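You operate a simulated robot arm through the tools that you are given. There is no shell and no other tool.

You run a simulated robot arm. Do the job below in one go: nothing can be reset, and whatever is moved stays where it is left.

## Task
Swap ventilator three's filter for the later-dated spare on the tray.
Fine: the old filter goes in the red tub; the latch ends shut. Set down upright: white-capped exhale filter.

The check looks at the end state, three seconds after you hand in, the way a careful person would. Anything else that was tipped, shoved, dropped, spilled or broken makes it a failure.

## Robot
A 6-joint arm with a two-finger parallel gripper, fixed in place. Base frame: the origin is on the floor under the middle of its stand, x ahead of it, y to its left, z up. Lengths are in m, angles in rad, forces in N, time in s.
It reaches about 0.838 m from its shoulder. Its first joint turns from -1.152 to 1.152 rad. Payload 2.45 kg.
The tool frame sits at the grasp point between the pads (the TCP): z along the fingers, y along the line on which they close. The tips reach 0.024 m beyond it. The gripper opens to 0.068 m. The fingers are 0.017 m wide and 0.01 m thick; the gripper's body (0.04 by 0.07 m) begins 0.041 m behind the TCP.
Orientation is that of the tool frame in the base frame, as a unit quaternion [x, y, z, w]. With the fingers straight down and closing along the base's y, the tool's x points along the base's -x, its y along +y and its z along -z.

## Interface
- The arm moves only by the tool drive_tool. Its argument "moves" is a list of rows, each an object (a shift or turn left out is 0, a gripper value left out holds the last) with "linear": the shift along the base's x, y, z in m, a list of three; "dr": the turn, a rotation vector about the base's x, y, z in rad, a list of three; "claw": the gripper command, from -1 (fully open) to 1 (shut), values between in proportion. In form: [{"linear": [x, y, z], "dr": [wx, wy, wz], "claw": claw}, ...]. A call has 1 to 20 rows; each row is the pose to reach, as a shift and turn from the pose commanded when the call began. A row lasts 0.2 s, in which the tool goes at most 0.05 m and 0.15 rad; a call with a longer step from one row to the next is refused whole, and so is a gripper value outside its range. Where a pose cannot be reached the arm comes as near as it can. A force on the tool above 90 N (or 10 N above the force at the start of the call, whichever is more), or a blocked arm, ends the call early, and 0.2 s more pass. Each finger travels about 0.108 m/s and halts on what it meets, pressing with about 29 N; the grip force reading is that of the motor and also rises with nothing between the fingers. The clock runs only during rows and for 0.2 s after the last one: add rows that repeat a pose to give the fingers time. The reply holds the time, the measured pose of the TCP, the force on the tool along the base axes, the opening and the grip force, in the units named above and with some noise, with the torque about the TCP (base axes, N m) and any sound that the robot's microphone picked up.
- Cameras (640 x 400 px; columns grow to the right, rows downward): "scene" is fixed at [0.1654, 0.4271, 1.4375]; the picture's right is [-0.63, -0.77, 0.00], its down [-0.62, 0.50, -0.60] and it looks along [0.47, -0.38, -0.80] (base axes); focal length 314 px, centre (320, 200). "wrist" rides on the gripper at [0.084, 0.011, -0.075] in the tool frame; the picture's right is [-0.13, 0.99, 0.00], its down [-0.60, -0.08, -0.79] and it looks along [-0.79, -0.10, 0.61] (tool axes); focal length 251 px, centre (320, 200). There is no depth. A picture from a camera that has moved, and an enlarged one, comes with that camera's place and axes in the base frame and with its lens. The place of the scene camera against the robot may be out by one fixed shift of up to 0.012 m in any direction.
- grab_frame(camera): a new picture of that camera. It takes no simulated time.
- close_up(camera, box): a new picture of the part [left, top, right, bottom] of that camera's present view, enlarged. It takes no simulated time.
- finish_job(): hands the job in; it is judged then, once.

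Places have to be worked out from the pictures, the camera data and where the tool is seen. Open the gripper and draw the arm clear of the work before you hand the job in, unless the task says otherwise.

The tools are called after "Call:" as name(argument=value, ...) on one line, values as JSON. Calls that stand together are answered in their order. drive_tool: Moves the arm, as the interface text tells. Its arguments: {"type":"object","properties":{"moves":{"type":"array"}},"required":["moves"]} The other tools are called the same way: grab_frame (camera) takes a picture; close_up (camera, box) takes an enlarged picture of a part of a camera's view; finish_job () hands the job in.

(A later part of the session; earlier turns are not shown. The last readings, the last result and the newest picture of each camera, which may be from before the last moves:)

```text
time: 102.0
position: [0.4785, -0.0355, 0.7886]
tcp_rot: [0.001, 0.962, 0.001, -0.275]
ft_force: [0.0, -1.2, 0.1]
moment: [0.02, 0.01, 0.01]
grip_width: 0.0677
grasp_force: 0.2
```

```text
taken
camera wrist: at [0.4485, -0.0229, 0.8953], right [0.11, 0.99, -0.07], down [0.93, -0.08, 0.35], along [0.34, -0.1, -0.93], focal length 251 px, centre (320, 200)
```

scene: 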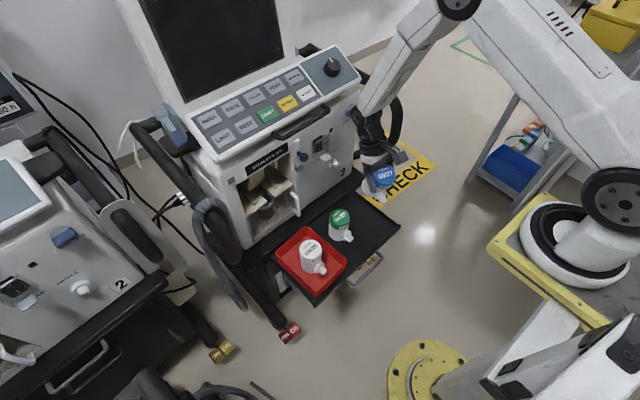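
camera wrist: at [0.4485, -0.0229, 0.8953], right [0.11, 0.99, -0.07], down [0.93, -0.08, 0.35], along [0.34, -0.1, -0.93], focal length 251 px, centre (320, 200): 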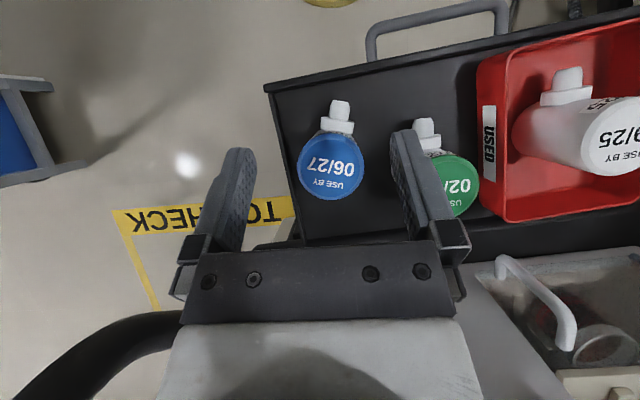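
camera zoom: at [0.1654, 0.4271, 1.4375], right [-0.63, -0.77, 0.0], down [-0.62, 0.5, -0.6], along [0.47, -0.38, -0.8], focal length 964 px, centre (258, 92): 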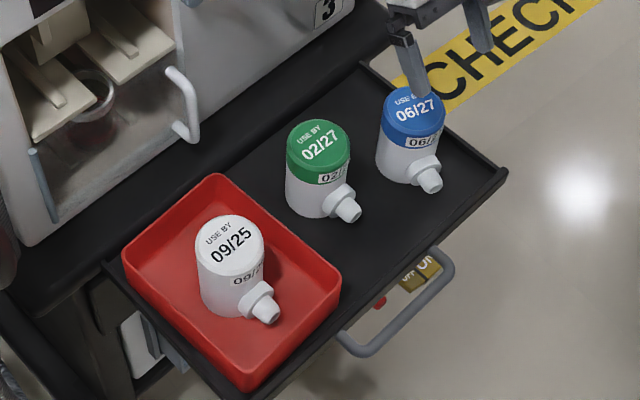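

All three filters are upright: blue at (0.496, -0.034) with its nozzle turned about 17° left, green undisturbed, old one in the tub. Blue now stands nearer the tray's front edge, so I can grip it at about 25° and slide it fully home in one move, without resting it at the shelf edge. I'll first return the wrist to its other branch through fingers-down.

Call:
drive_tool(moves=[{"linear": [0.005, 0.002, 0.01], "dr": [0, -0.11, 0]}, {"linear": [0.01, 0.004, 0.02], "dr": [0, -0.23, 0]}, {"linear": [0.016, 0.006, 0.03], "dr": [0, -0.35, 0]}, {"linear": [0.021, 0.008, 0.036], "dr": [0, -0.46, 0]}, {"linear": [0.021, 0.008, 0.036], "dr": [0, -0.558, 0]}, {"linear": [0.021, 0.008, 0.036], "dr": [0, -0.558, 0]}])

Call:
drive_tool(moves=[{"linear": [-0.03, 0.008, -0.014]}, {"linear": [-0.065, 0.016, -0.03]}, {"linear": [-0.1, 0.025, -0.045]}, {"linear": [-0.111, 0.028, -0.052]}, {"linear": [-0.111, 0.028, -0.052]}])

```text
time: 103.4
position: [0.4996, -0.0279, 0.8255]
tcp_rot: [-0.001, 1.0, 0.001, 0.002]
ft_force: [0.3, 1.3, 0.2]
moment: [0.0, -0.03, 0.02]
grip_width: 0.0681
grasp_force: 0.1
```

```text
time: 104.6
position: [0.3879, 0.0018, 0.7724]
tcp_rot: [0.0, 1.0, 0.001, 0.0]
ft_force: [-0.1, 0.1, 0.5]
moment: [-0.02, -0.02, 0.01]
grip_width: 0.0681
grasp_force: 0.0
```

Both moves clean. Now I'll tilt forward to 25° with a slight right yaw, ending in a hover 8 cm above the blue filter's grip height.

Call:
drive_tool(moves=[{"linear": [0.012, -0.004, 0.002], "dr": [-0.0071, -0.1416, -0.0111]}, {"linear": [0.025, -0.009, 0.003], "dr": [-0.0142, -0.2831, -0.0223]}, {"linear": [0.038, -0.0135, 0.003], "dr": [-0.0212, -0.4247, -0.0334]}, {"linear": [0.051, -0.018, 0.002], "dr": [-0.0283, -0.5663, -0.0446]}, {"linear": [0.064, -0.0225, 0.0], "dr": [-0.0354, -0.7078, -0.0557]}, {"linear": [0.077, -0.027, -0.004], "dr": [-0.0425, -0.8494, -0.0668]}, {"linear": [0.09, -0.0315, -0.008], "dr": [-0.0495, -0.9909, -0.078]}, {"linear": [0.1, -0.036, -0.012], "dr": [-0.0566, -1.1325, -0.0891]}, {"linear": [0.1, -0.036, -0.012], "dr": [-0.0566, -1.1325, -0.0891]}])

Call:
grab_frame(camera="wrist")

Call:
close_up(camera="scene", box=[320, 150, 440, 240])

```text
time: 106.6
position: [0.4877, -0.0352, 0.7603]
tcp_rot: [0.043, 0.842, -0.026, 0.537]
ft_force: [0.1, 0.2, -0.3]
moment: [-0.01, -0.01, 0.03]
grip_width: 0.068
grasp_force: 0.1
```

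```text
taken
camera wrist: at [0.3859, -0.0123, 0.7135], right [0.15, 0.98, 0.12], down [-0.47, -0.03, 0.88], along [0.87, -0.19, 0.46], focal length 251 px, centre (320, 200)
```

wrist: 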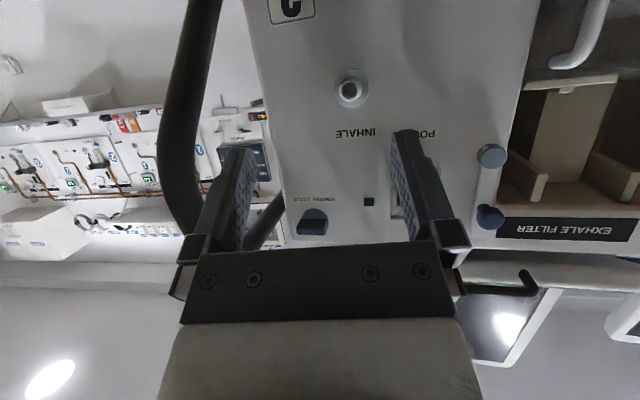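

```text
4.44 times, centred on (380, 195) of scene
camera zoom: at [0.1654, 0.4271, 1.4375], right [-0.63, -0.77, 0.0], down [-0.62, 0.5, -0.6], along [0.47, -0.38, -0.8], focal length 1393 px, centre (53, 222)
```

zoom: 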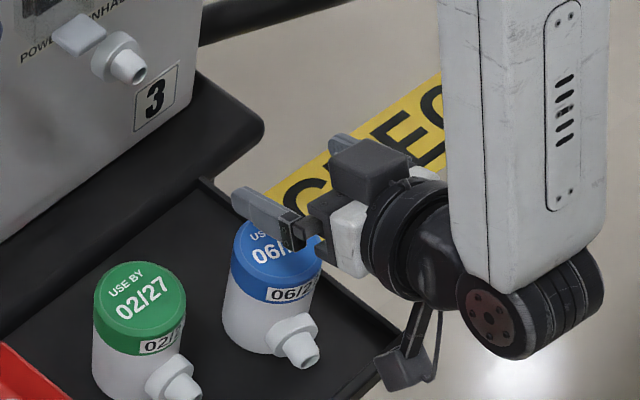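

The 25° pose is reachable with no flags. Blue's axis is (0.496, -0.0343) from both cameras. I'll descend until the tips are just above its cap and check alignment.

Call:
drive_tool(moves=[{"linear": [0.0005, 0.001, -0.02]}, {"linear": [0.0008, 0.0015, -0.04]}, {"linear": [0.0008, 0.0015, -0.06]}, {"linear": [0.0008, 0.0015, -0.06]}])

Call:
grab_frame(camera="wrist")

Call:
close_up(camera="scene", box=[330, 170, 430, 250])

```text
time: 107.6
position: [0.4889, -0.0334, 0.7007]
tcp_rot: [0.042, 0.843, -0.026, 0.536]
ft_force: [-0.6, 1.2, 0.1]
moment: [0.01, 0.01, 0.02]
grip_width: 0.0682
grasp_force: 0.1
```

```text
taken
camera wrist: at [0.3886, -0.0119, 0.6543], right [0.15, 0.98, 0.12], down [-0.47, -0.03, 0.88], along [0.87, -0.19, 0.45], focal length 251 px, centre (320, 200)
```

wrist: 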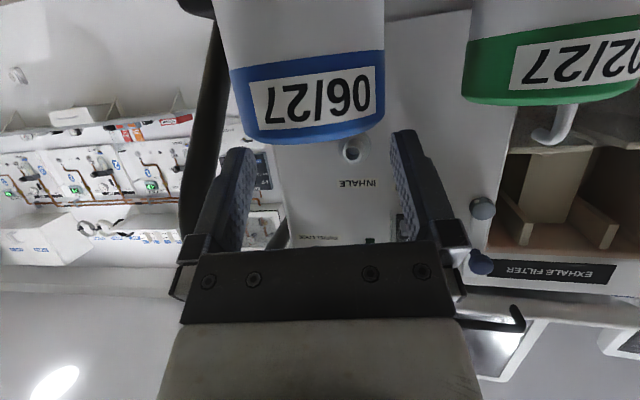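

```text
5.00 times, centred on (380, 210) of scene
camera zoom: at [0.1654, 0.4271, 1.4375], right [-0.63, -0.77, 0.0], down [-0.62, 0.5, -0.6], along [0.47, -0.38, -0.8], focal length 1567 px, centre (20, 150)
```

zoom: 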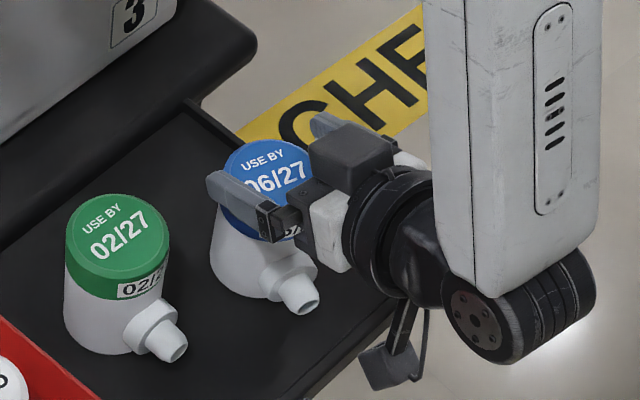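

Aligned to within about 1 mm. I'll descend to the grip height (TCP z≈0.637); the wrist camera passes about 2 cm in front of the tray's edge.

Call:
drive_tool(moves=[{"linear": [0.001, 0, -0.012]}, {"linear": [0.001, 0, -0.024]}, {"linear": [0.001, 0, -0.036]}, {"linear": [0.001, 0, -0.048]}, {"linear": [0.001, 0, -0.057]}, {"linear": [0.001, 0, -0.0635]}, {"linear": [0.001, 0, -0.0635]}])

Call:
grab_frame(camera="wrist")

Call:
close_up(camera="scene", box=[330, 170, 430, 250])

```text
time: 109.2
position: [0.4894, -0.0336, 0.6366]
tcp_rot: [0.041, 0.843, -0.025, 0.536]
ft_force: [0.5, -0.8, 0.0]
moment: [0.01, 0.03, -0.03]
grip_width: 0.0678
grasp_force: 0.1
```

```text
taken
camera wrist: at [0.3893, -0.0107, 0.5912], right [0.15, 0.98, 0.12], down [-0.47, -0.03, 0.88], along [0.87, -0.19, 0.45], focal length 251 px, centre (320, 200)
```

wrist: 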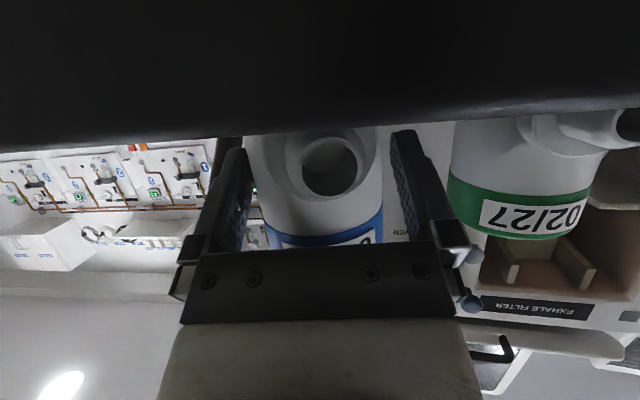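

```text
5.00 times, centred on (380, 210) of scene
camera zoom: at [0.1654, 0.4271, 1.4375], right [-0.63, -0.77, 0.0], down [-0.62, 0.5, -0.6], along [0.47, -0.38, -0.8], focal length 1567 px, centre (20, 150)
```

zoom: 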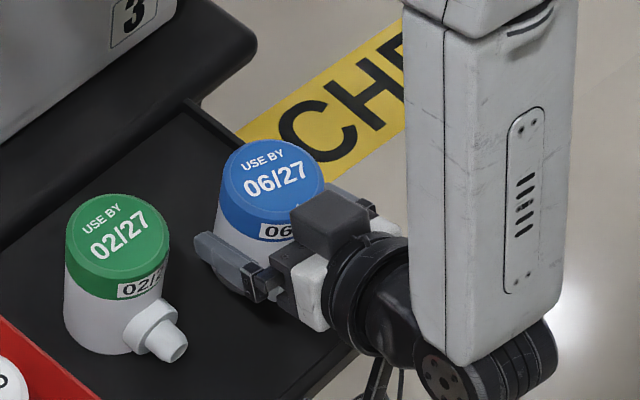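

In place with no contact. I'll close on the blue filter and lift 10 mm.

Call:
drive_tool(moves=[{"linear": [0, 0, 0], "claw": 1}, {"linear": [0, 0, 0], "claw": 1}, {"linear": [0, 0, 0], "claw": 1}, {"linear": [0, 0, 0.005], "claw": 1}, {"linear": [0, 0, 0.01], "claw": 1}, {"linear": [0, 0, 0.01], "claw": 1}])

Call:
grab_frame(camera="wrist")

Call:
close_up(camera="scene", box=[330, 170, 430, 250])

```text
time: 110.6
position: [0.4907, -0.0338, 0.6468]
tcp_rot: [0.042, 0.843, -0.026, 0.536]
ft_force: [0.2, -0.3, -1.0]
moment: [0.01, 0.0, 0.04]
grip_width: 0.0585
grasp_force: 29.2
```

```text
taken
camera wrist: at [0.3884, -0.0113, 0.602], right [0.15, 0.98, 0.12], down [-0.47, -0.03, 0.88], along [0.87, -0.19, 0.45], focal length 251 px, centre (320, 200)
```

wrist: 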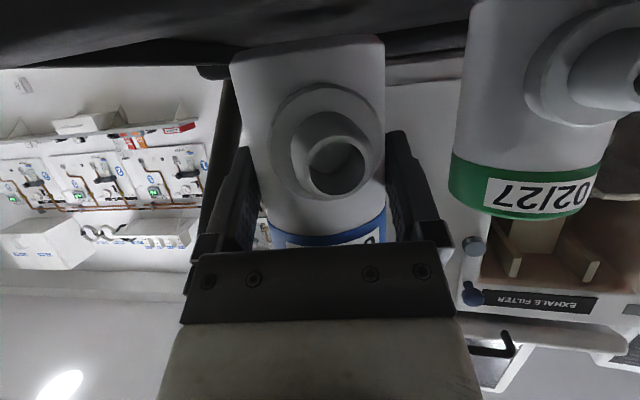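

```text
5.00 times, centred on (380, 210) of scene
camera zoom: at [0.1654, 0.4271, 1.4375], right [-0.63, -0.77, 0.0], down [-0.62, 0.5, -0.6], along [0.47, -0.38, -0.8], focal length 1567 px, centre (20, 150)
```

zoom: 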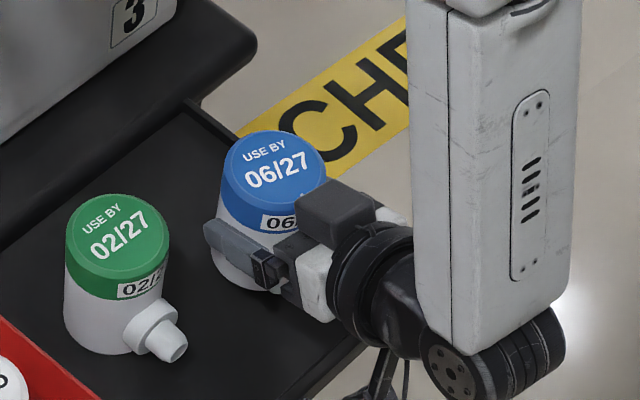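

Held firmly (58.5 mm) and upright; the nozzle is turned 0.2 rad relative to the gripper. I'll lift, carry it to the front of the compartment and add 0.35 rad of yaw so the nozzle faces straight out.

Call:
drive_tool(moves=[{"linear": [0, 0, 0.03]}, {"linear": [0.008, 0, 0.065]}, {"linear": [0.018, 0, 0.1]}, {"linear": [0.03, 0.01, 0.135]}, {"linear": [0.035, 0.045, 0.155], "dr": [0, 0, 0.05]}, {"linear": [0.035, 0.085, 0.16], "dr": [0, 0, 0.1]}, {"linear": [0.035, 0.125, 0.162], "dr": [0, 0, 0.15]}, {"linear": [0.035, 0.165, 0.163], "dr": [0, 0, 0.2]}, {"linear": [0.035, 0.2, 0.163], "dr": [0, 0, 0.25]}, {"linear": [0.035, 0.225, 0.163], "dr": [0, 0, 0.3]}, {"linear": [0.04, 0.2385, 0.163], "dr": [0, 0, 0.35]}, {"linear": [0.04, 0.2385, 0.163], "dr": [0, 0, 0.35]}])

Call:
grab_frame(camera="wrist")

Call:
grab_frame(camera="scene")

```text
time: 113.2
position: [0.5288, 0.2049, 0.8142]
tcp_rot: [-0.105, 0.837, 0.067, 0.532]
ft_force: [0.8, 0.1, -1.1]
moment: [0.0, 0.05, -0.01]
grip_width: 0.0585
grasp_force: 29.5
```

```text
taken
camera wrist: at [0.4266, 0.1912, 0.7682], right [-0.19, 0.97, 0.12], down [-0.43, -0.19, 0.88], along [0.88, 0.12, 0.45], focal length 251 px, centre (320, 200)
```

wrist: 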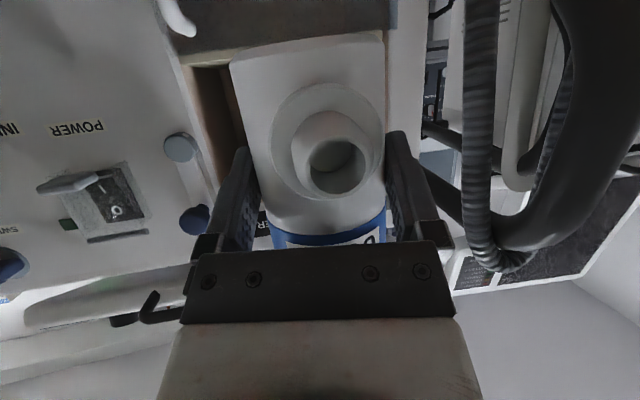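

```text
taken
```

scene: 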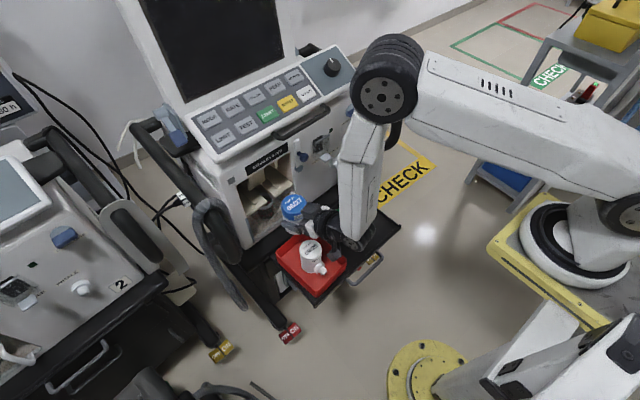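

No flags, filter upright. I'll move in to an axis of about x=0.63, just outside the guide tabs, dropping 3 mm, and check it against the rails before committing.

Call:
drive_tool(moves=[{"linear": [0.025, 0.001, -0.001]}, {"linear": [0.05, 0.0017, -0.002]}, {"linear": [0.072, 0.0024, -0.003]}, {"linear": [0.0937, 0.003, -0.003]}, {"linear": [0.0937, 0.003, -0.003]}])

Call:
grab_frame(camera="wrist")

Call:
close_up(camera="scene", box=[230, 145, 320, 215])

```text
time: 114.4
position: [0.6236, 0.209, 0.8075]
tcp_rot: [-0.106, 0.837, 0.068, 0.532]
ft_force: [0.2, -0.4, -1.9]
moment: [0.0, 0.05, 0.01]
grip_width: 0.0585
grasp_force: 29.2
```

```text
taken
camera wrist: at [0.5213, 0.1939, 0.7621], right [-0.19, 0.97, 0.12], down [-0.43, -0.19, 0.88], along [0.88, 0.12, 0.45], focal length 251 px, centre (320, 200)
```

wrist: 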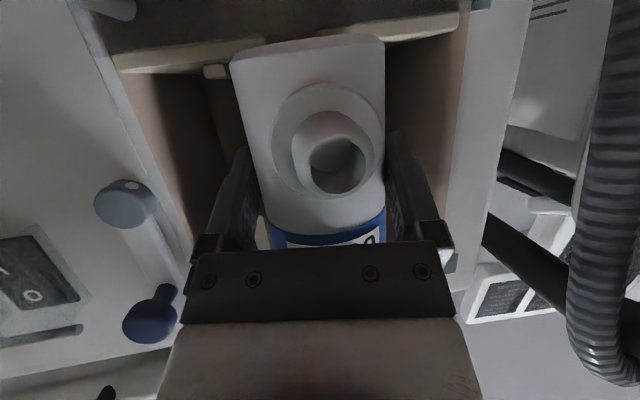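

```text
5.71 times, centred on (275, 180) of scene
camera zoom: at [0.1654, 0.4271, 1.4375], right [-0.63, -0.77, 0.0], down [-0.62, 0.5, -0.6], along [0.47, -0.38, -0.8], focal length 1791 px, centre (577, 314)
```

zoom: 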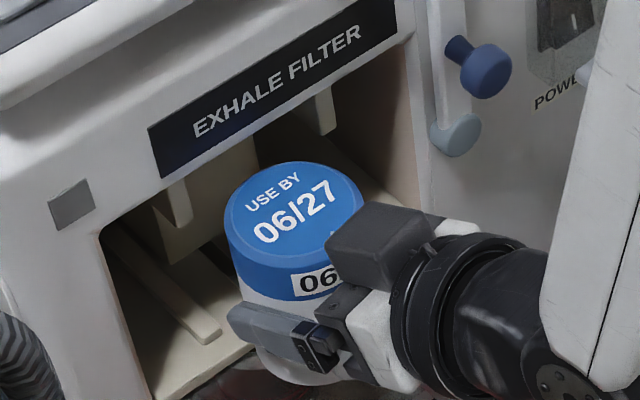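

Lateral position agrees with the rail centre to about 1 mm, but it's only about 1 mm above the shelf, so I'll raise 3 mm before entering between the tabs and slide in to x≈0.668.

Call:
drive_tool(moves=[{"linear": [0, 0, 0.003]}, {"linear": [0.01, 0.0003, 0.003]}, {"linear": [0.02, 0.0007, 0.003]}, {"linear": [0.03, 0.001, 0.003]}, {"linear": [0.037, 0.0013, 0.003]}, {"linear": [0.037, 0.0013, 0.003]}])

Call:
grab_frame(camera="wrist")

Call:
close_up(camera="scene", box=[230, 145, 320, 215])

```text
time: 115.8
position: [0.6593, 0.2102, 0.811]
tcp_rot: [-0.105, 0.838, 0.067, 0.532]
ft_force: [-0.7, -0.2, -2.3]
moment: [0.0, 0.02, 0.0]
grip_width: 0.0583
grasp_force: 28.9
```

```text
taken
camera wrist: at [0.5584, 0.1958, 0.7654], right [-0.19, 0.97, 0.12], down [-0.43, -0.19, 0.88], along [0.88, 0.12, 0.45], focal length 251 px, centre (320, 200)
```

wrist: 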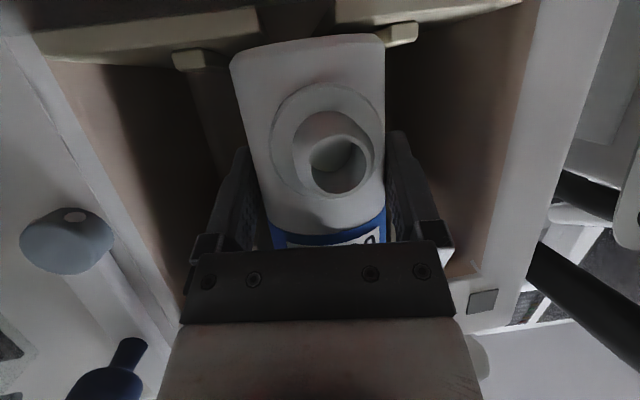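

```text
5.71 times, centred on (275, 180) of scene
camera zoom: at [0.1654, 0.4271, 1.4375], right [-0.63, -0.77, 0.0], down [-0.62, 0.5, -0.6], along [0.47, -0.38, -0.8], focal length 1791 px, centre (577, 314)
```

zoom: 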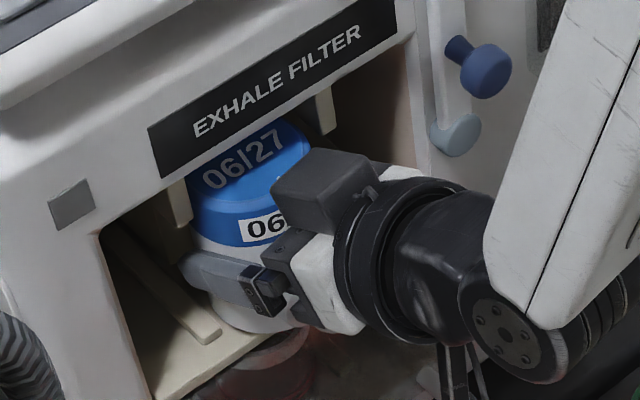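

Clean so far. I'll continue the last 15 mm to the seated depth, watching for contact.

Call:
drive_tool(moves=[{"linear": [0.005, 0.0002, 0]}, {"linear": [0.01, 0.0004, 0]}, {"linear": [0.0155, 0.0007, 0]}, {"linear": [0.0155, 0.0007, 0]}])

Call:
grab_frame(camera="wrist")

```text
time: 116.8
position: [0.6763, 0.21, 0.8102]
tcp_rot: [-0.105, 0.838, 0.067, 0.532]
ft_force: [-0.1, 0.5, -0.9]
moment: [0.02, 0.02, 0.03]
grip_width: 0.0586
grasp_force: 28.8
```

```text
taken
camera wrist: at [0.5739, 0.1967, 0.7646], right [-0.19, 0.97, 0.12], down [-0.43, -0.19, 0.88], along [0.88, 0.12, 0.45], focal length 251 px, centre (320, 200)
```

wrist: 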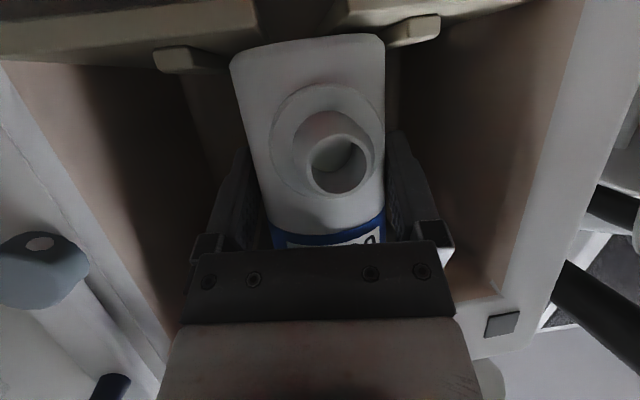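

Fully inserted with no contact forces. I'll lower it onto the shelf in small steps.

Call:
drive_tool(moves=[{"linear": [0, 0, -0.001]}, {"linear": [0, 0, -0.002]}, {"linear": [0, 0, -0.002]}])

Call:
drive_tool(moves=[{"linear": [0, 0, -0.0007]}, {"linear": [0, 0, -0.0015]}, {"linear": [0, 0, -0.0015]}])

```text
time: 117.6
position: [0.676, 0.2104, 0.8091]
tcp_rot: [-0.105, 0.837, 0.068, 0.533]
ft_force: [0.3, -0.2, -0.5]
moment: [0.02, -0.02, 0.01]
grip_width: 0.0581
grasp_force: 29.4
```

```text
time: 118.4
position: [0.6766, 0.21, 0.8074]
tcp_rot: [-0.105, 0.837, 0.067, 0.533]
ft_force: [-0.6, -0.8, 1.2]
moment: [0.07, 0.03, -0.01]
grip_width: 0.0584
grasp_force: 29.3
```

Weight is starting to transfer (+1.2 N). One more millimetre.

Call:
drive_tool(moves=[{"linear": [0, 0, -0.0005]}, {"linear": [0, 0, -0.001]}, {"linear": [0, 0, -0.001]}])

```text
time: 119.2
position: [0.6763, 0.2115, 0.807]
tcp_rot: [-0.105, 0.836, 0.068, 0.534]
ft_force: [-1.5, 1.7, 7.0]
moment: [0.28, 0.22, 0.04]
grip_width: 0.0584
grasp_force: 29.1
```

Seated on the shelf at 7 N. I'll relax slightly and open the fingers, but hold position and look before backing out.

Call:
drive_tool(moves=[{"linear": [0, 0, 0.0007]}, {"linear": [0, 0, 0.0007], "claw": -0.8}, {"linear": [0, 0, 0.0007], "claw": -1}, {"linear": [0, 0, 0.0007], "claw": -1}])

Call:
grab_frame(camera="wrist")

Call:
close_up(camera="scene", box=[230, 145, 320, 215])

```text
time: 120.2
position: [0.677, 0.2103, 0.8062]
tcp_rot: [-0.105, 0.837, 0.068, 0.533]
ft_force: [0.1, -0.8, 0.2]
moment: [-0.01, 0.01, 0.0]
grip_width: 0.0681
grasp_force: 0.1
```

```text
taken
camera wrist: at [0.5742, 0.1958, 0.761], right [-0.19, 0.97, 0.12], down [-0.43, -0.19, 0.88], along [0.88, 0.12, 0.45], focal length 251 px, centre (320, 200)
```

wrist: 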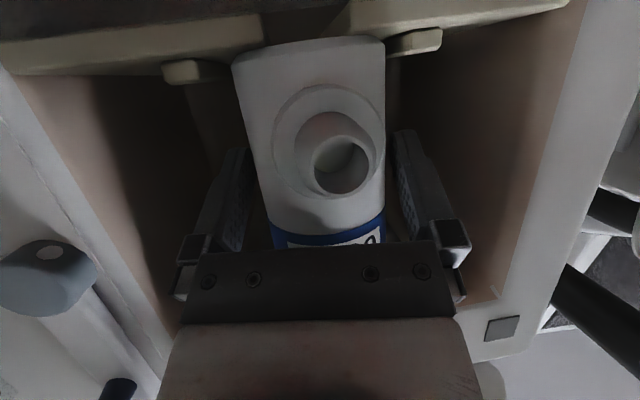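

```text
5.71 times, centred on (275, 180) of scene
camera zoom: at [0.1654, 0.4271, 1.4375], right [-0.63, -0.77, 0.0], down [-0.62, 0.5, -0.6], along [0.47, -0.38, -0.8], focal length 1791 px, centre (577, 314)
```

zoom: 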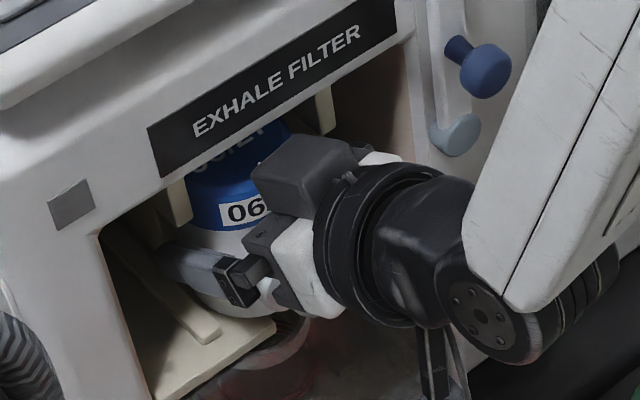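

Blue stands in its seat with the fingers clear. I'll back out exactly along the gripper's own heading, slowly at first, and check partway.

Call:
drive_tool(moves=[{"linear": [-0.0048, -0.0012, 0.0]}, {"linear": [-0.0116, -0.003, 0.0]}, {"linear": [-0.0194, -0.005, 0.0]}, {"linear": [-0.029, -0.0074, 0.0]}, {"linear": [-0.029, -0.0074, 0.0]}])

Call:
grab_frame(camera="wrist")

Call:
close_up(camera="scene", box=[230, 145, 320, 215])

```text
time: 121.4
position: [0.6468, 0.2032, 0.8068]
tcp_rot: [-0.105, 0.837, 0.067, 0.532]
ft_force: [0.3, -0.2, 0.4]
moment: [-0.03, -0.01, 0.02]
grip_width: 0.0678
grasp_force: 0.1
```

```text
taken
camera wrist: at [0.5445, 0.1892, 0.7605], right [-0.19, 0.97, 0.12], down [-0.43, -0.19, 0.88], along [0.88, 0.12, 0.45], focal length 251 px, centre (320, 200)
```

wrist: 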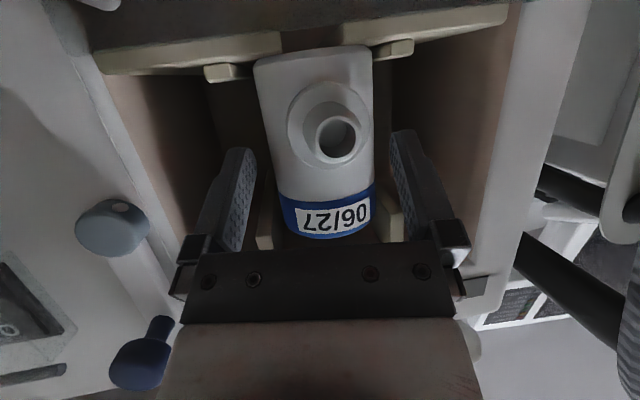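

```text
5.71 times, centred on (275, 180) of scene
camera zoom: at [0.1654, 0.4271, 1.4375], right [-0.63, -0.77, 0.0], down [-0.62, 0.5, -0.6], along [0.47, -0.38, -0.8], focal length 1791 px, centre (577, 314)
```

zoom: 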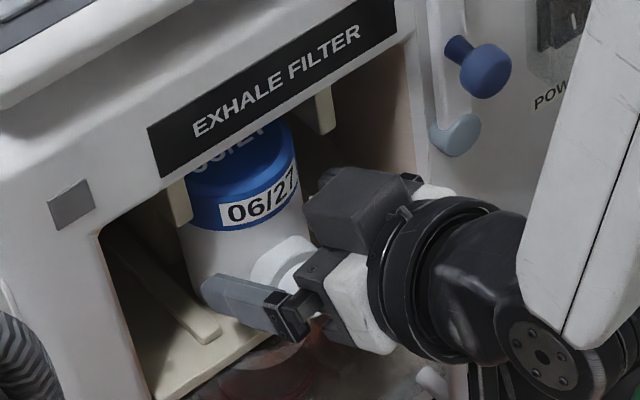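

Blue stays put, upright between the tabs. I'll finish backing out.

Call:
drive_tool(moves=[{"linear": [-0.02, -0.005, 0.0]}, {"linear": [-0.045, -0.0115, 0.0]}, {"linear": [-0.07, -0.018, 0.0]}, {"linear": [-0.085, -0.0215, 0.0]}, {"linear": [-0.085, -0.0215, 0.0]}])

Call:
grab_frame(camera="wrist")

Call:
close_up(camera="scene", box=[230, 145, 320, 215])

```text
time: 122.6
position: [0.5617, 0.1828, 0.8064]
tcp_rot: [-0.105, 0.837, 0.068, 0.533]
ft_force: [-0.2, 0.4, -0.6]
moment: [-0.01, 0.0, -0.02]
grip_width: 0.0682
grasp_force: 0.2
```

```text
taken
camera wrist: at [0.4598, 0.169, 0.7619], right [-0.19, 0.97, 0.12], down [-0.43, -0.19, 0.88], along [0.88, 0.12, 0.45], focal length 251 px, centre (320, 200)
```

wrist: 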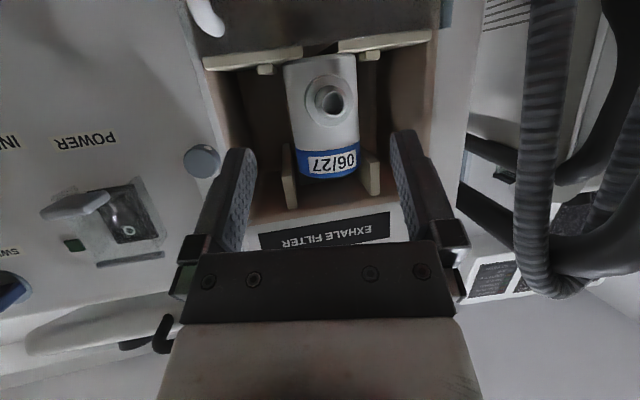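

```text
5.71 times, centred on (275, 180) of scene
camera zoom: at [0.1654, 0.4271, 1.4375], right [-0.63, -0.77, 0.0], down [-0.62, 0.5, -0.6], along [0.47, -0.38, -0.8], focal length 1791 px, centre (577, 314)
```

zoom: 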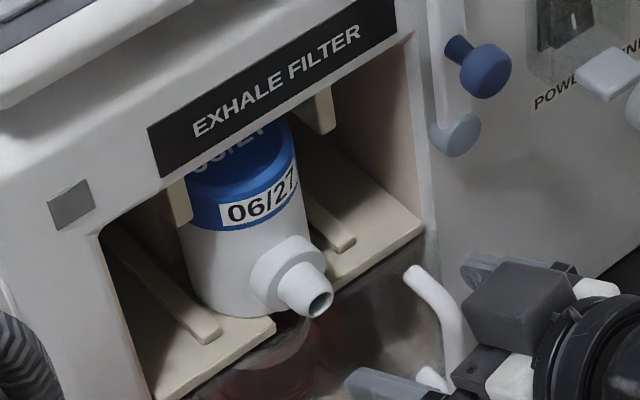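

Blue sits where the old filter was, nozzle facing out. Now the latch: I'll return to the pre-grasp pose in front of the raised knob, with the fingers part-closed.

Call:
drive_tool(moves=[{"linear": [-0.018, -0.01, 0.012], "dr": [0.002, -0.015, -0.032], "claw": 0.0}, {"linear": [-0.0197, -0.03, 0.028], "dr": [0.005, -0.035, -0.077], "claw": 0.0}, {"linear": [-0.0197, -0.055, 0.046], "dr": [0.0085, -0.062, -0.134], "claw": 0.0}, {"linear": [-0.0197, -0.0781, 0.0647], "dr": [0.0122, -0.0884, -0.1914], "claw": 0.0}, {"linear": [-0.0197, -0.0781, 0.0647], "dr": [0.0122, -0.0884, -0.1914], "claw": 0.0}])

Call:
grab_frame(camera="wrist")

Call:
close_up(camera="scene", box=[245, 125, 365, 225])

```text
time: 123.8
position: [0.5415, 0.1024, 0.8718]
tcp_rot: [-0.024, 0.819, 0.017, 0.574]
ft_force: [-0.2, -0.5, 0.0]
moment: [0.01, 0.01, -0.02]
grip_width: 0.0342
grasp_force: 0.1
```

```text
taken
camera wrist: at [0.4426, 0.1087, 0.8173], right [-0.01, 0.99, 0.12], down [-0.53, -0.11, 0.84], along [0.85, -0.05, 0.53], focal length 251 px, centre (320, 200)
```

wrist: 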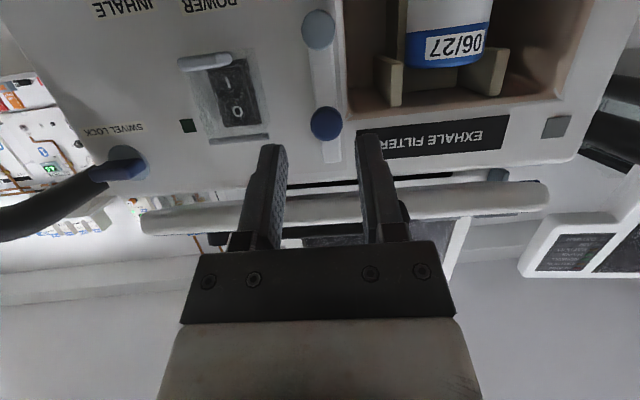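

```text
4.00 times, centred on (305, 175) of scene
camera zoom: at [0.1654, 0.4271, 1.4375], right [-0.63, -0.77, 0.0], down [-0.62, 0.5, -0.6], along [0.47, -0.38, -0.8], focal length 1254 px, centre (380, 300)
```

zoom: 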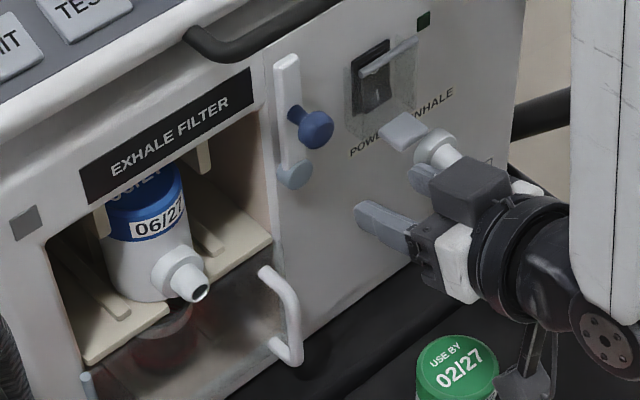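

The knob is at (0.626, 0.110, 0.867), centred ahead. I'll advance so the fingers straddle it, then close.

Call:
drive_tool(moves=[{"linear": [0.025, 0.0025, -0.001]}, {"linear": [0.048, 0.0045, -0.001]}, {"linear": [0.062, 0.006, -0.001]}, {"linear": [0.069, 0.0065, -0.001]}, {"linear": [0.069, 0.0065, -0.001]}])

Call:
drive_tool(moves=[{"linear": [0, 0, 0], "claw": 1}, {"linear": [0, 0, 0], "claw": 1}, {"linear": [0, 0, 0], "claw": 1}])

Call:
close_up(camera="scene", box=[245, 125, 365, 225])

```text
time: 125.0
position: [0.6129, 0.1105, 0.8708]
tcp_rot: [-0.025, 0.819, 0.017, 0.573]
ft_force: [-0.6, 0.3, 0.1]
moment: [0.0, 0.02, 0.01]
grip_width: 0.0341
grasp_force: 0.0
```

```text
time: 125.8
position: [0.6119, 0.1099, 0.8697]
tcp_rot: [-0.024, 0.819, 0.017, 0.573]
ft_force: [2.1, -1.5, 0.5]
moment: [-0.12, -0.08, 0.04]
grip_width: 0.0223
grasp_force: 29.1
```

```text
4.00 times, centred on (305, 175) of scene
camera zoom: at [0.1654, 0.4271, 1.4375], right [-0.63, -0.77, 0.0], down [-0.62, 0.5, -0.6], along [0.47, -0.38, -0.8], focal length 1254 px, centre (380, 300)
```

zoom: 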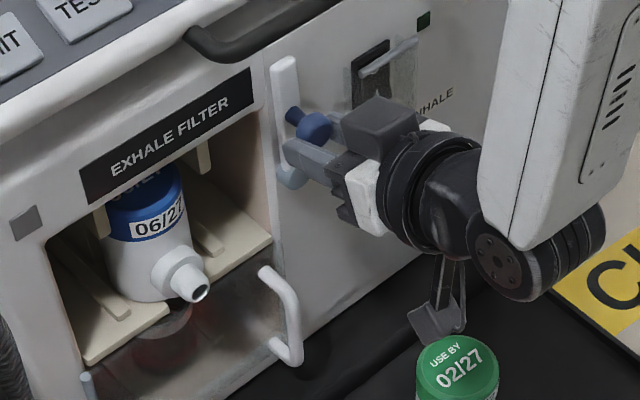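

Gripped at 22.3 mm. I'll swing the knob back down along the same arc, stopping just short of horizontal to check that the bar clears blue's nozzle collar.

Call:
drive_tool(moves=[{"linear": [0, 0.0107, -0.0009]}, {"linear": [0, 0.0202, -0.0034]}, {"linear": [0, 0.029, -0.0075]}, {"linear": [0, 0.037, -0.0131]}, {"linear": [0, 0.0439, -0.02]}, {"linear": [0, 0.0495, -0.028]}, {"linear": [0, 0.0536, -0.0368]}, {"linear": [0, 0.0561, -0.0463]}, {"linear": [0, 0.0561, -0.0463]}])

Call:
grab_frame(camera="wrist")

Call:
close_up(camera="scene", box=[235, 145, 335, 225])

```text
time: 127.8
position: [0.6116, 0.1663, 0.8257]
tcp_rot: [-0.023, 0.818, 0.016, 0.575]
ft_force: [8.4, -12.9, 1.2]
moment: [-0.16, -0.54, -0.07]
grip_width: 0.0224
grasp_force: 28.2
```

```text
taken
camera wrist: at [0.513, 0.1723, 0.7704], right [-0.01, 0.99, 0.12], down [-0.54, -0.11, 0.84], along [0.84, -0.05, 0.53], focal length 251 px, centre (320, 200)
```

wrist: 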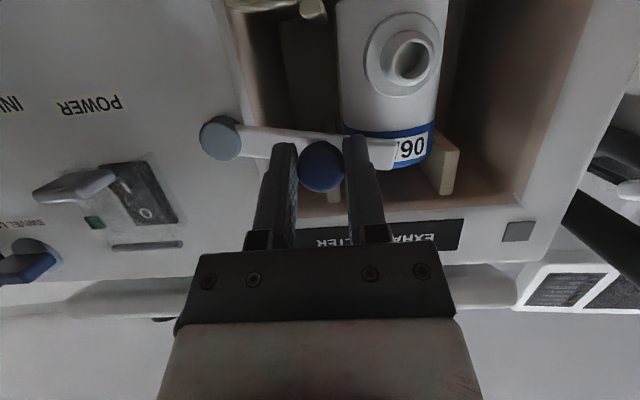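

```text
5.00 times, centred on (285, 185) of scene
camera zoom: at [0.1655, 0.4268, 1.4376], right [-0.63, -0.77, 0.0], down [-0.62, 0.5, -0.6], along [0.47, -0.38, -0.8], focal length 1567 px, centre (495, 275)
```

zoom: 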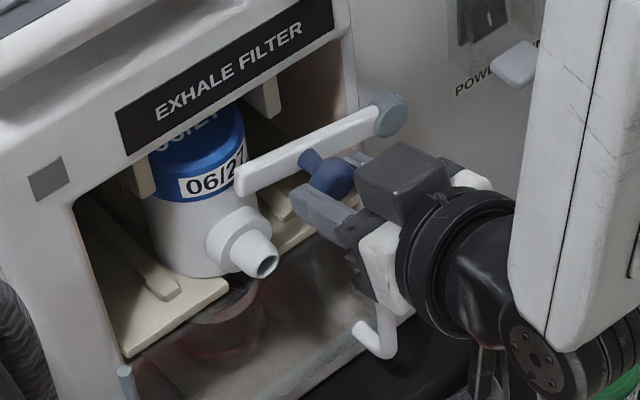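

The bar is about 10° above horizontal and clears the filter. I'll bring it down the last centimetre to where it originally rested.

Call:
drive_tool(moves=[{"linear": [0, -0.0005, -0.003]}, {"linear": [0, -0.0005, -0.006]}, {"linear": [0, -0.0008, -0.009]}, {"linear": [0, -0.001, -0.0105]}, {"linear": [0, -0.001, -0.0105]}])

Call:
close_up(camera="scene", box=[235, 145, 335, 225])

Call:
grab_frame(camera="wrist")

```text
time: 129.0
position: [0.6096, 0.1662, 0.8142]
tcp_rot: [-0.027, 0.818, 0.018, 0.574]
ft_force: [5.5, 11.1, 3.0]
moment: [-0.11, -0.65, 0.1]
grip_width: 0.0221
grasp_force: 29.3
```

```text
5.00 times, centred on (285, 185) of scene
camera zoom: at [0.1654, 0.4274, 1.4374], right [-0.63, -0.77, 0.0], down [-0.62, 0.5, -0.6], along [0.47, -0.38, -0.8], focal length 1567 px, centre (495, 275)
```

zoom: 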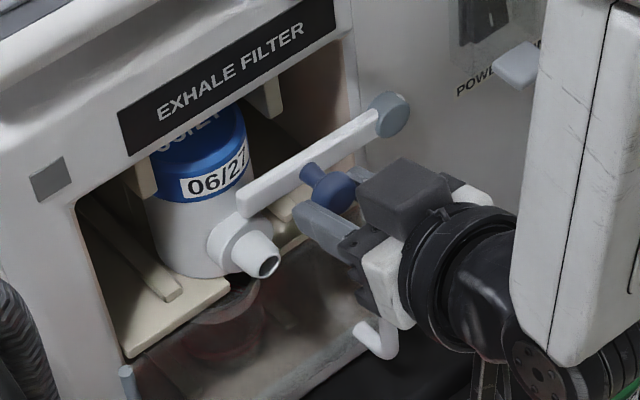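

```text
taken
camera wrist: at [0.5118, 0.1722, 0.7597], right [-0.02, 0.99, 0.12], down [-0.53, -0.11, 0.84], along [0.85, -0.05, 0.53], focal length 251 px, centre (320, 200)
```

wrist: 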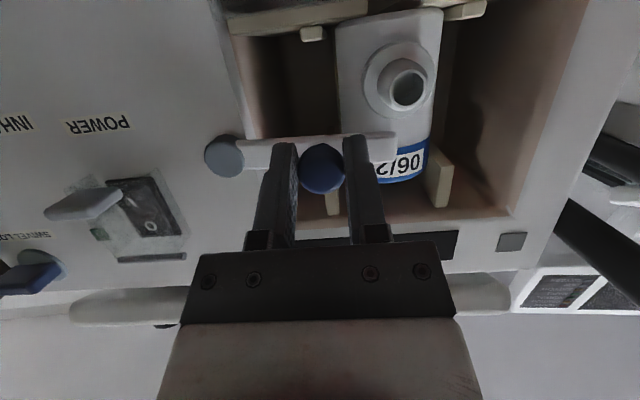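

It's about where it started. I'll compare with the original latch views at the same zoom to confirm it's fully shut.

Call:
close_up(camera="scene", box=[245, 165, 335, 225])

Call:
close_up(camera="wrist", box=[170, 30, 470, 220])

```text
6.67 times, centred on (290, 195) of scene
camera zoom: at [0.1654, 0.4274, 1.4374], right [-0.63, -0.77, 0.0], down [-0.62, 0.5, -0.6], along [0.47, -0.38, -0.8], focal length 2090 px, centre (520, 233)
```

zoom: 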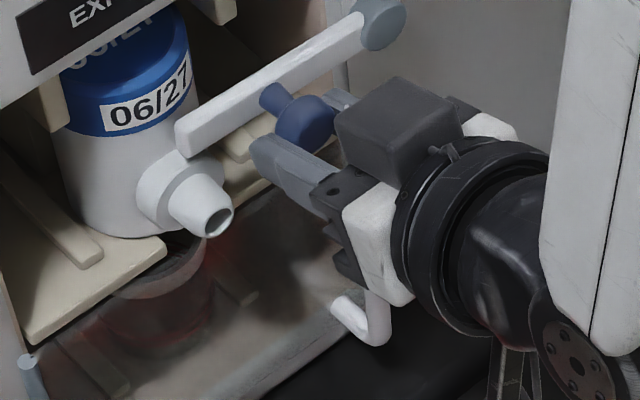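

```text
2.11 times, centred on (320, 125) of wrist
camera zoom: at [0.5118, 0.1722, 0.7597], right [-0.02, 0.99, 0.12], down [-0.53, -0.11, 0.84], along [0.85, -0.05, 0.53], focal length 529 px, centre (320, 358)
```

zoom: 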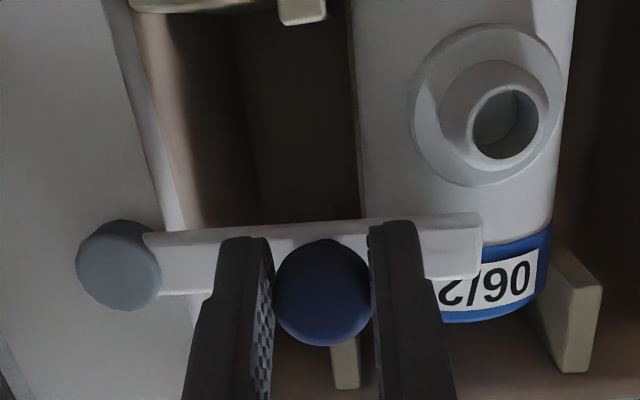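

Compared with the original views, the bar is still about 2° high at its tip. I'll press it down a few more millimetres.

Call:
drive_tool(moves=[{"linear": [0, 0, -0.0015]}, {"linear": [0, 0, -0.003]}, {"linear": [0, 0, -0.004]}, {"linear": [0, 0, -0.004]}])

Call:
close_up(camera="wrist", box=[170, 30, 470, 220])

Call:
close_up(camera="scene", box=[245, 165, 335, 225])

```text
time: 130.0
position: [0.6105, 0.1658, 0.81]
tcp_rot: [-0.025, 0.817, 0.017, 0.576]
ft_force: [-5.5, 11.9, 21.3]
moment: [0.02, -0.42, 0.3]
grip_width: 0.0223
grasp_force: 28.8
```

```text
2.11 times, centred on (320, 125) of wrist
camera zoom: at [0.5116, 0.1721, 0.7556], right [-0.02, 0.99, 0.12], down [-0.54, -0.11, 0.84], along [0.84, -0.05, 0.53], focal length 529 px, centre (320, 358)
```

zoom: 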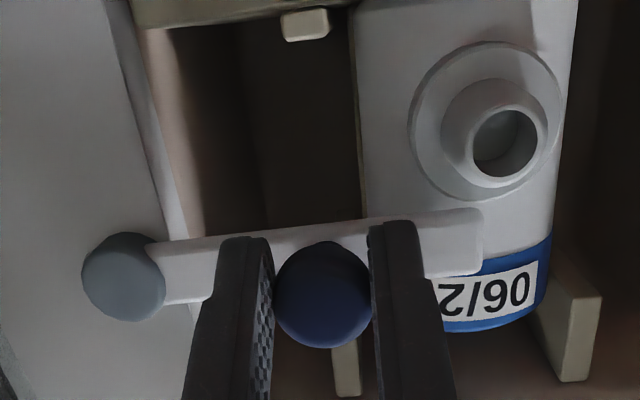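

```text
6.67 times, centred on (290, 195) of scene
camera zoom: at [0.1648, 0.4273, 1.4375], right [-0.63, -0.77, 0.0], down [-0.62, 0.5, -0.6], along [0.47, -0.38, -0.8], focal length 2090 px, centre (520, 233)
```

zoom: 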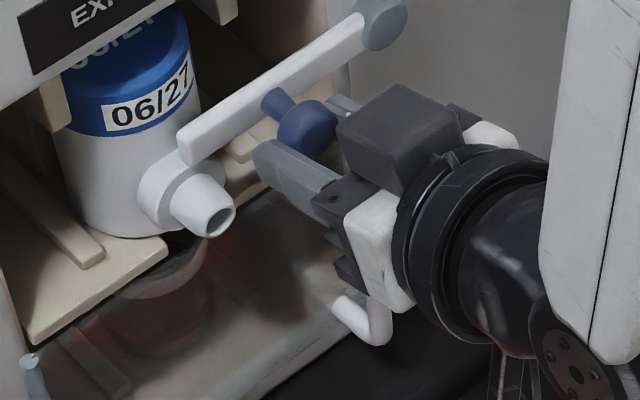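

Resistance has risen to 21 N, so the bar is against its closed stop, matching the original position. I'll ease off 2 mm while still pressing down, open the fingers slightly and back straight out.

Call:
drive_tool(moves=[{"linear": [0, 0, 0.002]}, {"linear": [0, 0, 0.002]}])

Call:
drive_tool(moves=[{"linear": [0, 0, 0], "claw": 0.2}, {"linear": [0, 0, 0], "claw": 0.18}, {"linear": [0, 0, 0.0], "claw": 0.18}])

Call:
close_up(camera="wrist", box=[170, 30, 470, 220])

```text
time: 130.6
position: [0.6113, 0.1661, 0.8118]
tcp_rot: [-0.025, 0.819, 0.016, 0.573]
ft_force: [4.5, 14.9, 3.2]
moment: [0.09, -0.47, 0.36]
grip_width: 0.0223
grasp_force: 28.5
```

```text
time: 131.4
position: [0.6099, 0.1658, 0.8121]
tcp_rot: [-0.024, 0.819, 0.017, 0.574]
ft_force: [0.9, -0.1, 0.0]
moment: [0.02, -0.02, 0.03]
grip_width: 0.028
grasp_force: 0.0
```

```text
2.11 times, centred on (320, 125) of wrist
camera zoom: at [0.5109, 0.171, 0.7567], right [-0.01, 0.99, 0.12], down [-0.53, -0.11, 0.84], along [0.85, -0.05, 0.53], focal length 529 px, centre (320, 358)
```

zoom: 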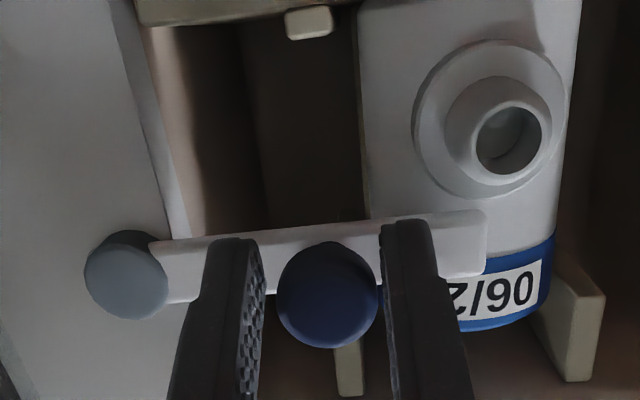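

The knob is free, forces are zero, and the bar's angle matches the original shut position. Backing straight out.

Call:
drive_tool(moves=[{"linear": [-0.02, -0.0012, 0.0]}, {"linear": [-0.045, -0.0026, 0.0]}, {"linear": [-0.07, -0.004, 0.0]}, {"linear": [-0.07, -0.004, 0.0]}])

Call:
close_up(camera="scene", box=[235, 155, 315, 225])

Call:
grab_frame(camera="wrist")

```text
time: 132.4
position: [0.5406, 0.1615, 0.8134]
tcp_rot: [-0.024, 0.818, 0.017, 0.574]
ft_force: [0.6, -0.4, -0.6]
moment: [-0.01, 0.03, 0.0]
grip_width: 0.0277
grasp_force: 0.0
```

```text
5.71 times, centred on (275, 190) of scene
camera zoom: at [0.1654, 0.4271, 1.4375], right [-0.63, -0.77, 0.0], down [-0.62, 0.5, -0.6], along [0.47, -0.38, -0.8], focal length 1791 px, centre (577, 257)
```

zoom: 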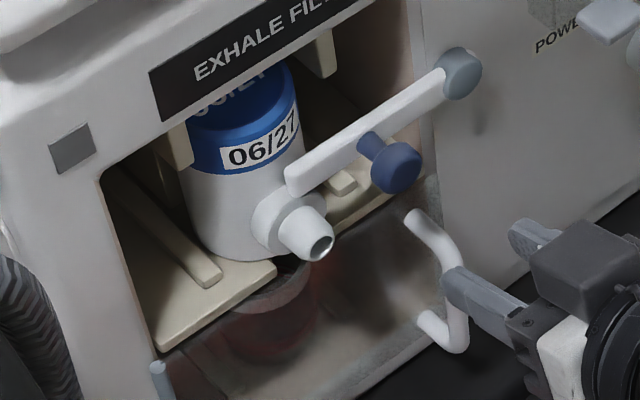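

```text
taken
camera wrist: at [0.4426, 0.1679, 0.7584], right [-0.01, 0.99, 0.12], down [-0.53, -0.11, 0.84], along [0.85, -0.05, 0.53], focal length 251 px, centre (320, 200)
```

wrist: 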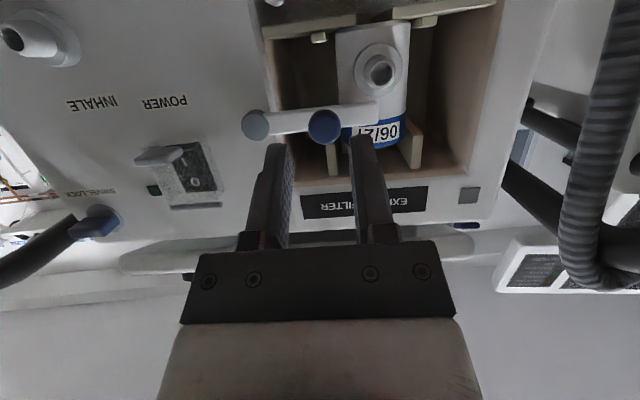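

The latch and filter match the original appearance: bar shut across, nozzle tip in the same place, label 06/27. I'll open the gripper, raise the arm clear, then inspect the whole scene.

Call:
drive_tool(moves=[{"linear": [-0.005, 0.0, 0.02], "claw": -1}, {"linear": [-0.01, -0.005, 0.055], "dr": [0, 0.06, 0], "claw": -1}, {"linear": [-0.015, -0.015, 0.09], "dr": [0, 0.15, 0], "claw": -1}, {"linear": [-0.02, -0.03, 0.125], "dr": [0, 0.25, 0], "claw": -1}, {"linear": [-0.025, -0.045, 0.16], "dr": [0, 0.35, 0], "claw": -1}, {"linear": [-0.03, -0.06, 0.19], "dr": [0, 0.45, 0], "claw": -1}, {"linear": [-0.03, -0.06, 0.19], "dr": [0, 0.45, 0], "claw": -1}])

Call:
grab_frame(camera="scene")

Call:
close_up(camera="scene", box=[250, 180, 410, 310])

Call:
close_up(camera="scene", box=[220, 130, 380, 230])

```text
time: 134.0
position: [0.5147, 0.0982, 1.0018]
tcp_rot: [-0.021, 0.926, 0.022, 0.376]
ft_force: [0.0, 0.1, -0.1]
moment: [0.02, 0.01, 0.01]
grip_width: 0.0682
grasp_force: 0.0
```

```text
taken
```

scene: 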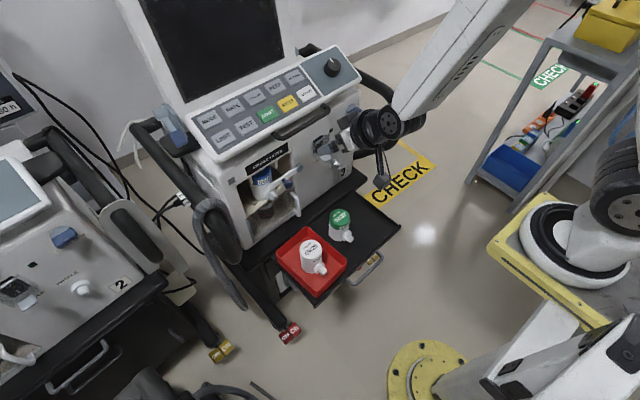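

```text
3.08 times, centred on (330, 245) of scene
camera zoom: at [0.1654, 0.4271, 1.4375], right [-0.63, -0.77, 0.0], down [-0.62, 0.5, -0.6], along [0.47, -0.38, -0.8], focal length 964 px, centre (289, 62)
```

zoom: 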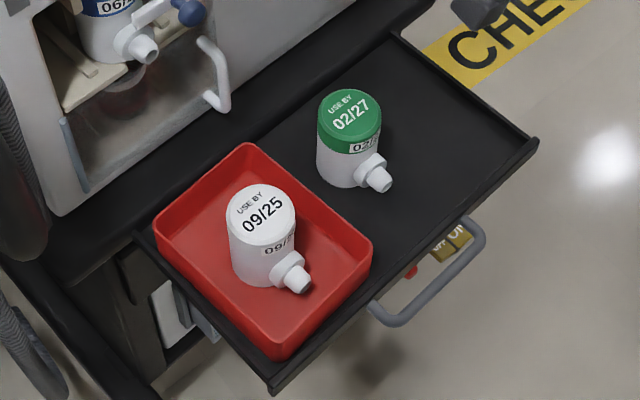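

```text
4.00 times, centred on (300, 180) of scene
camera zoom: at [0.1654, 0.4271, 1.4375], right [-0.63, -0.77, 0.0], down [-0.62, 0.5, -0.6], along [0.47, -0.38, -0.8], focal length 1254 px, centre (400, 280)
```

zoom: 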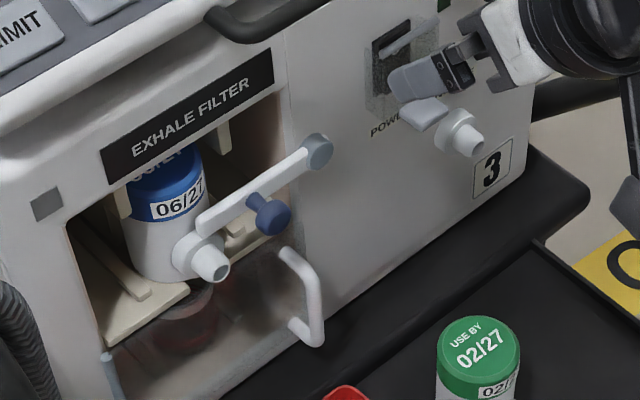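

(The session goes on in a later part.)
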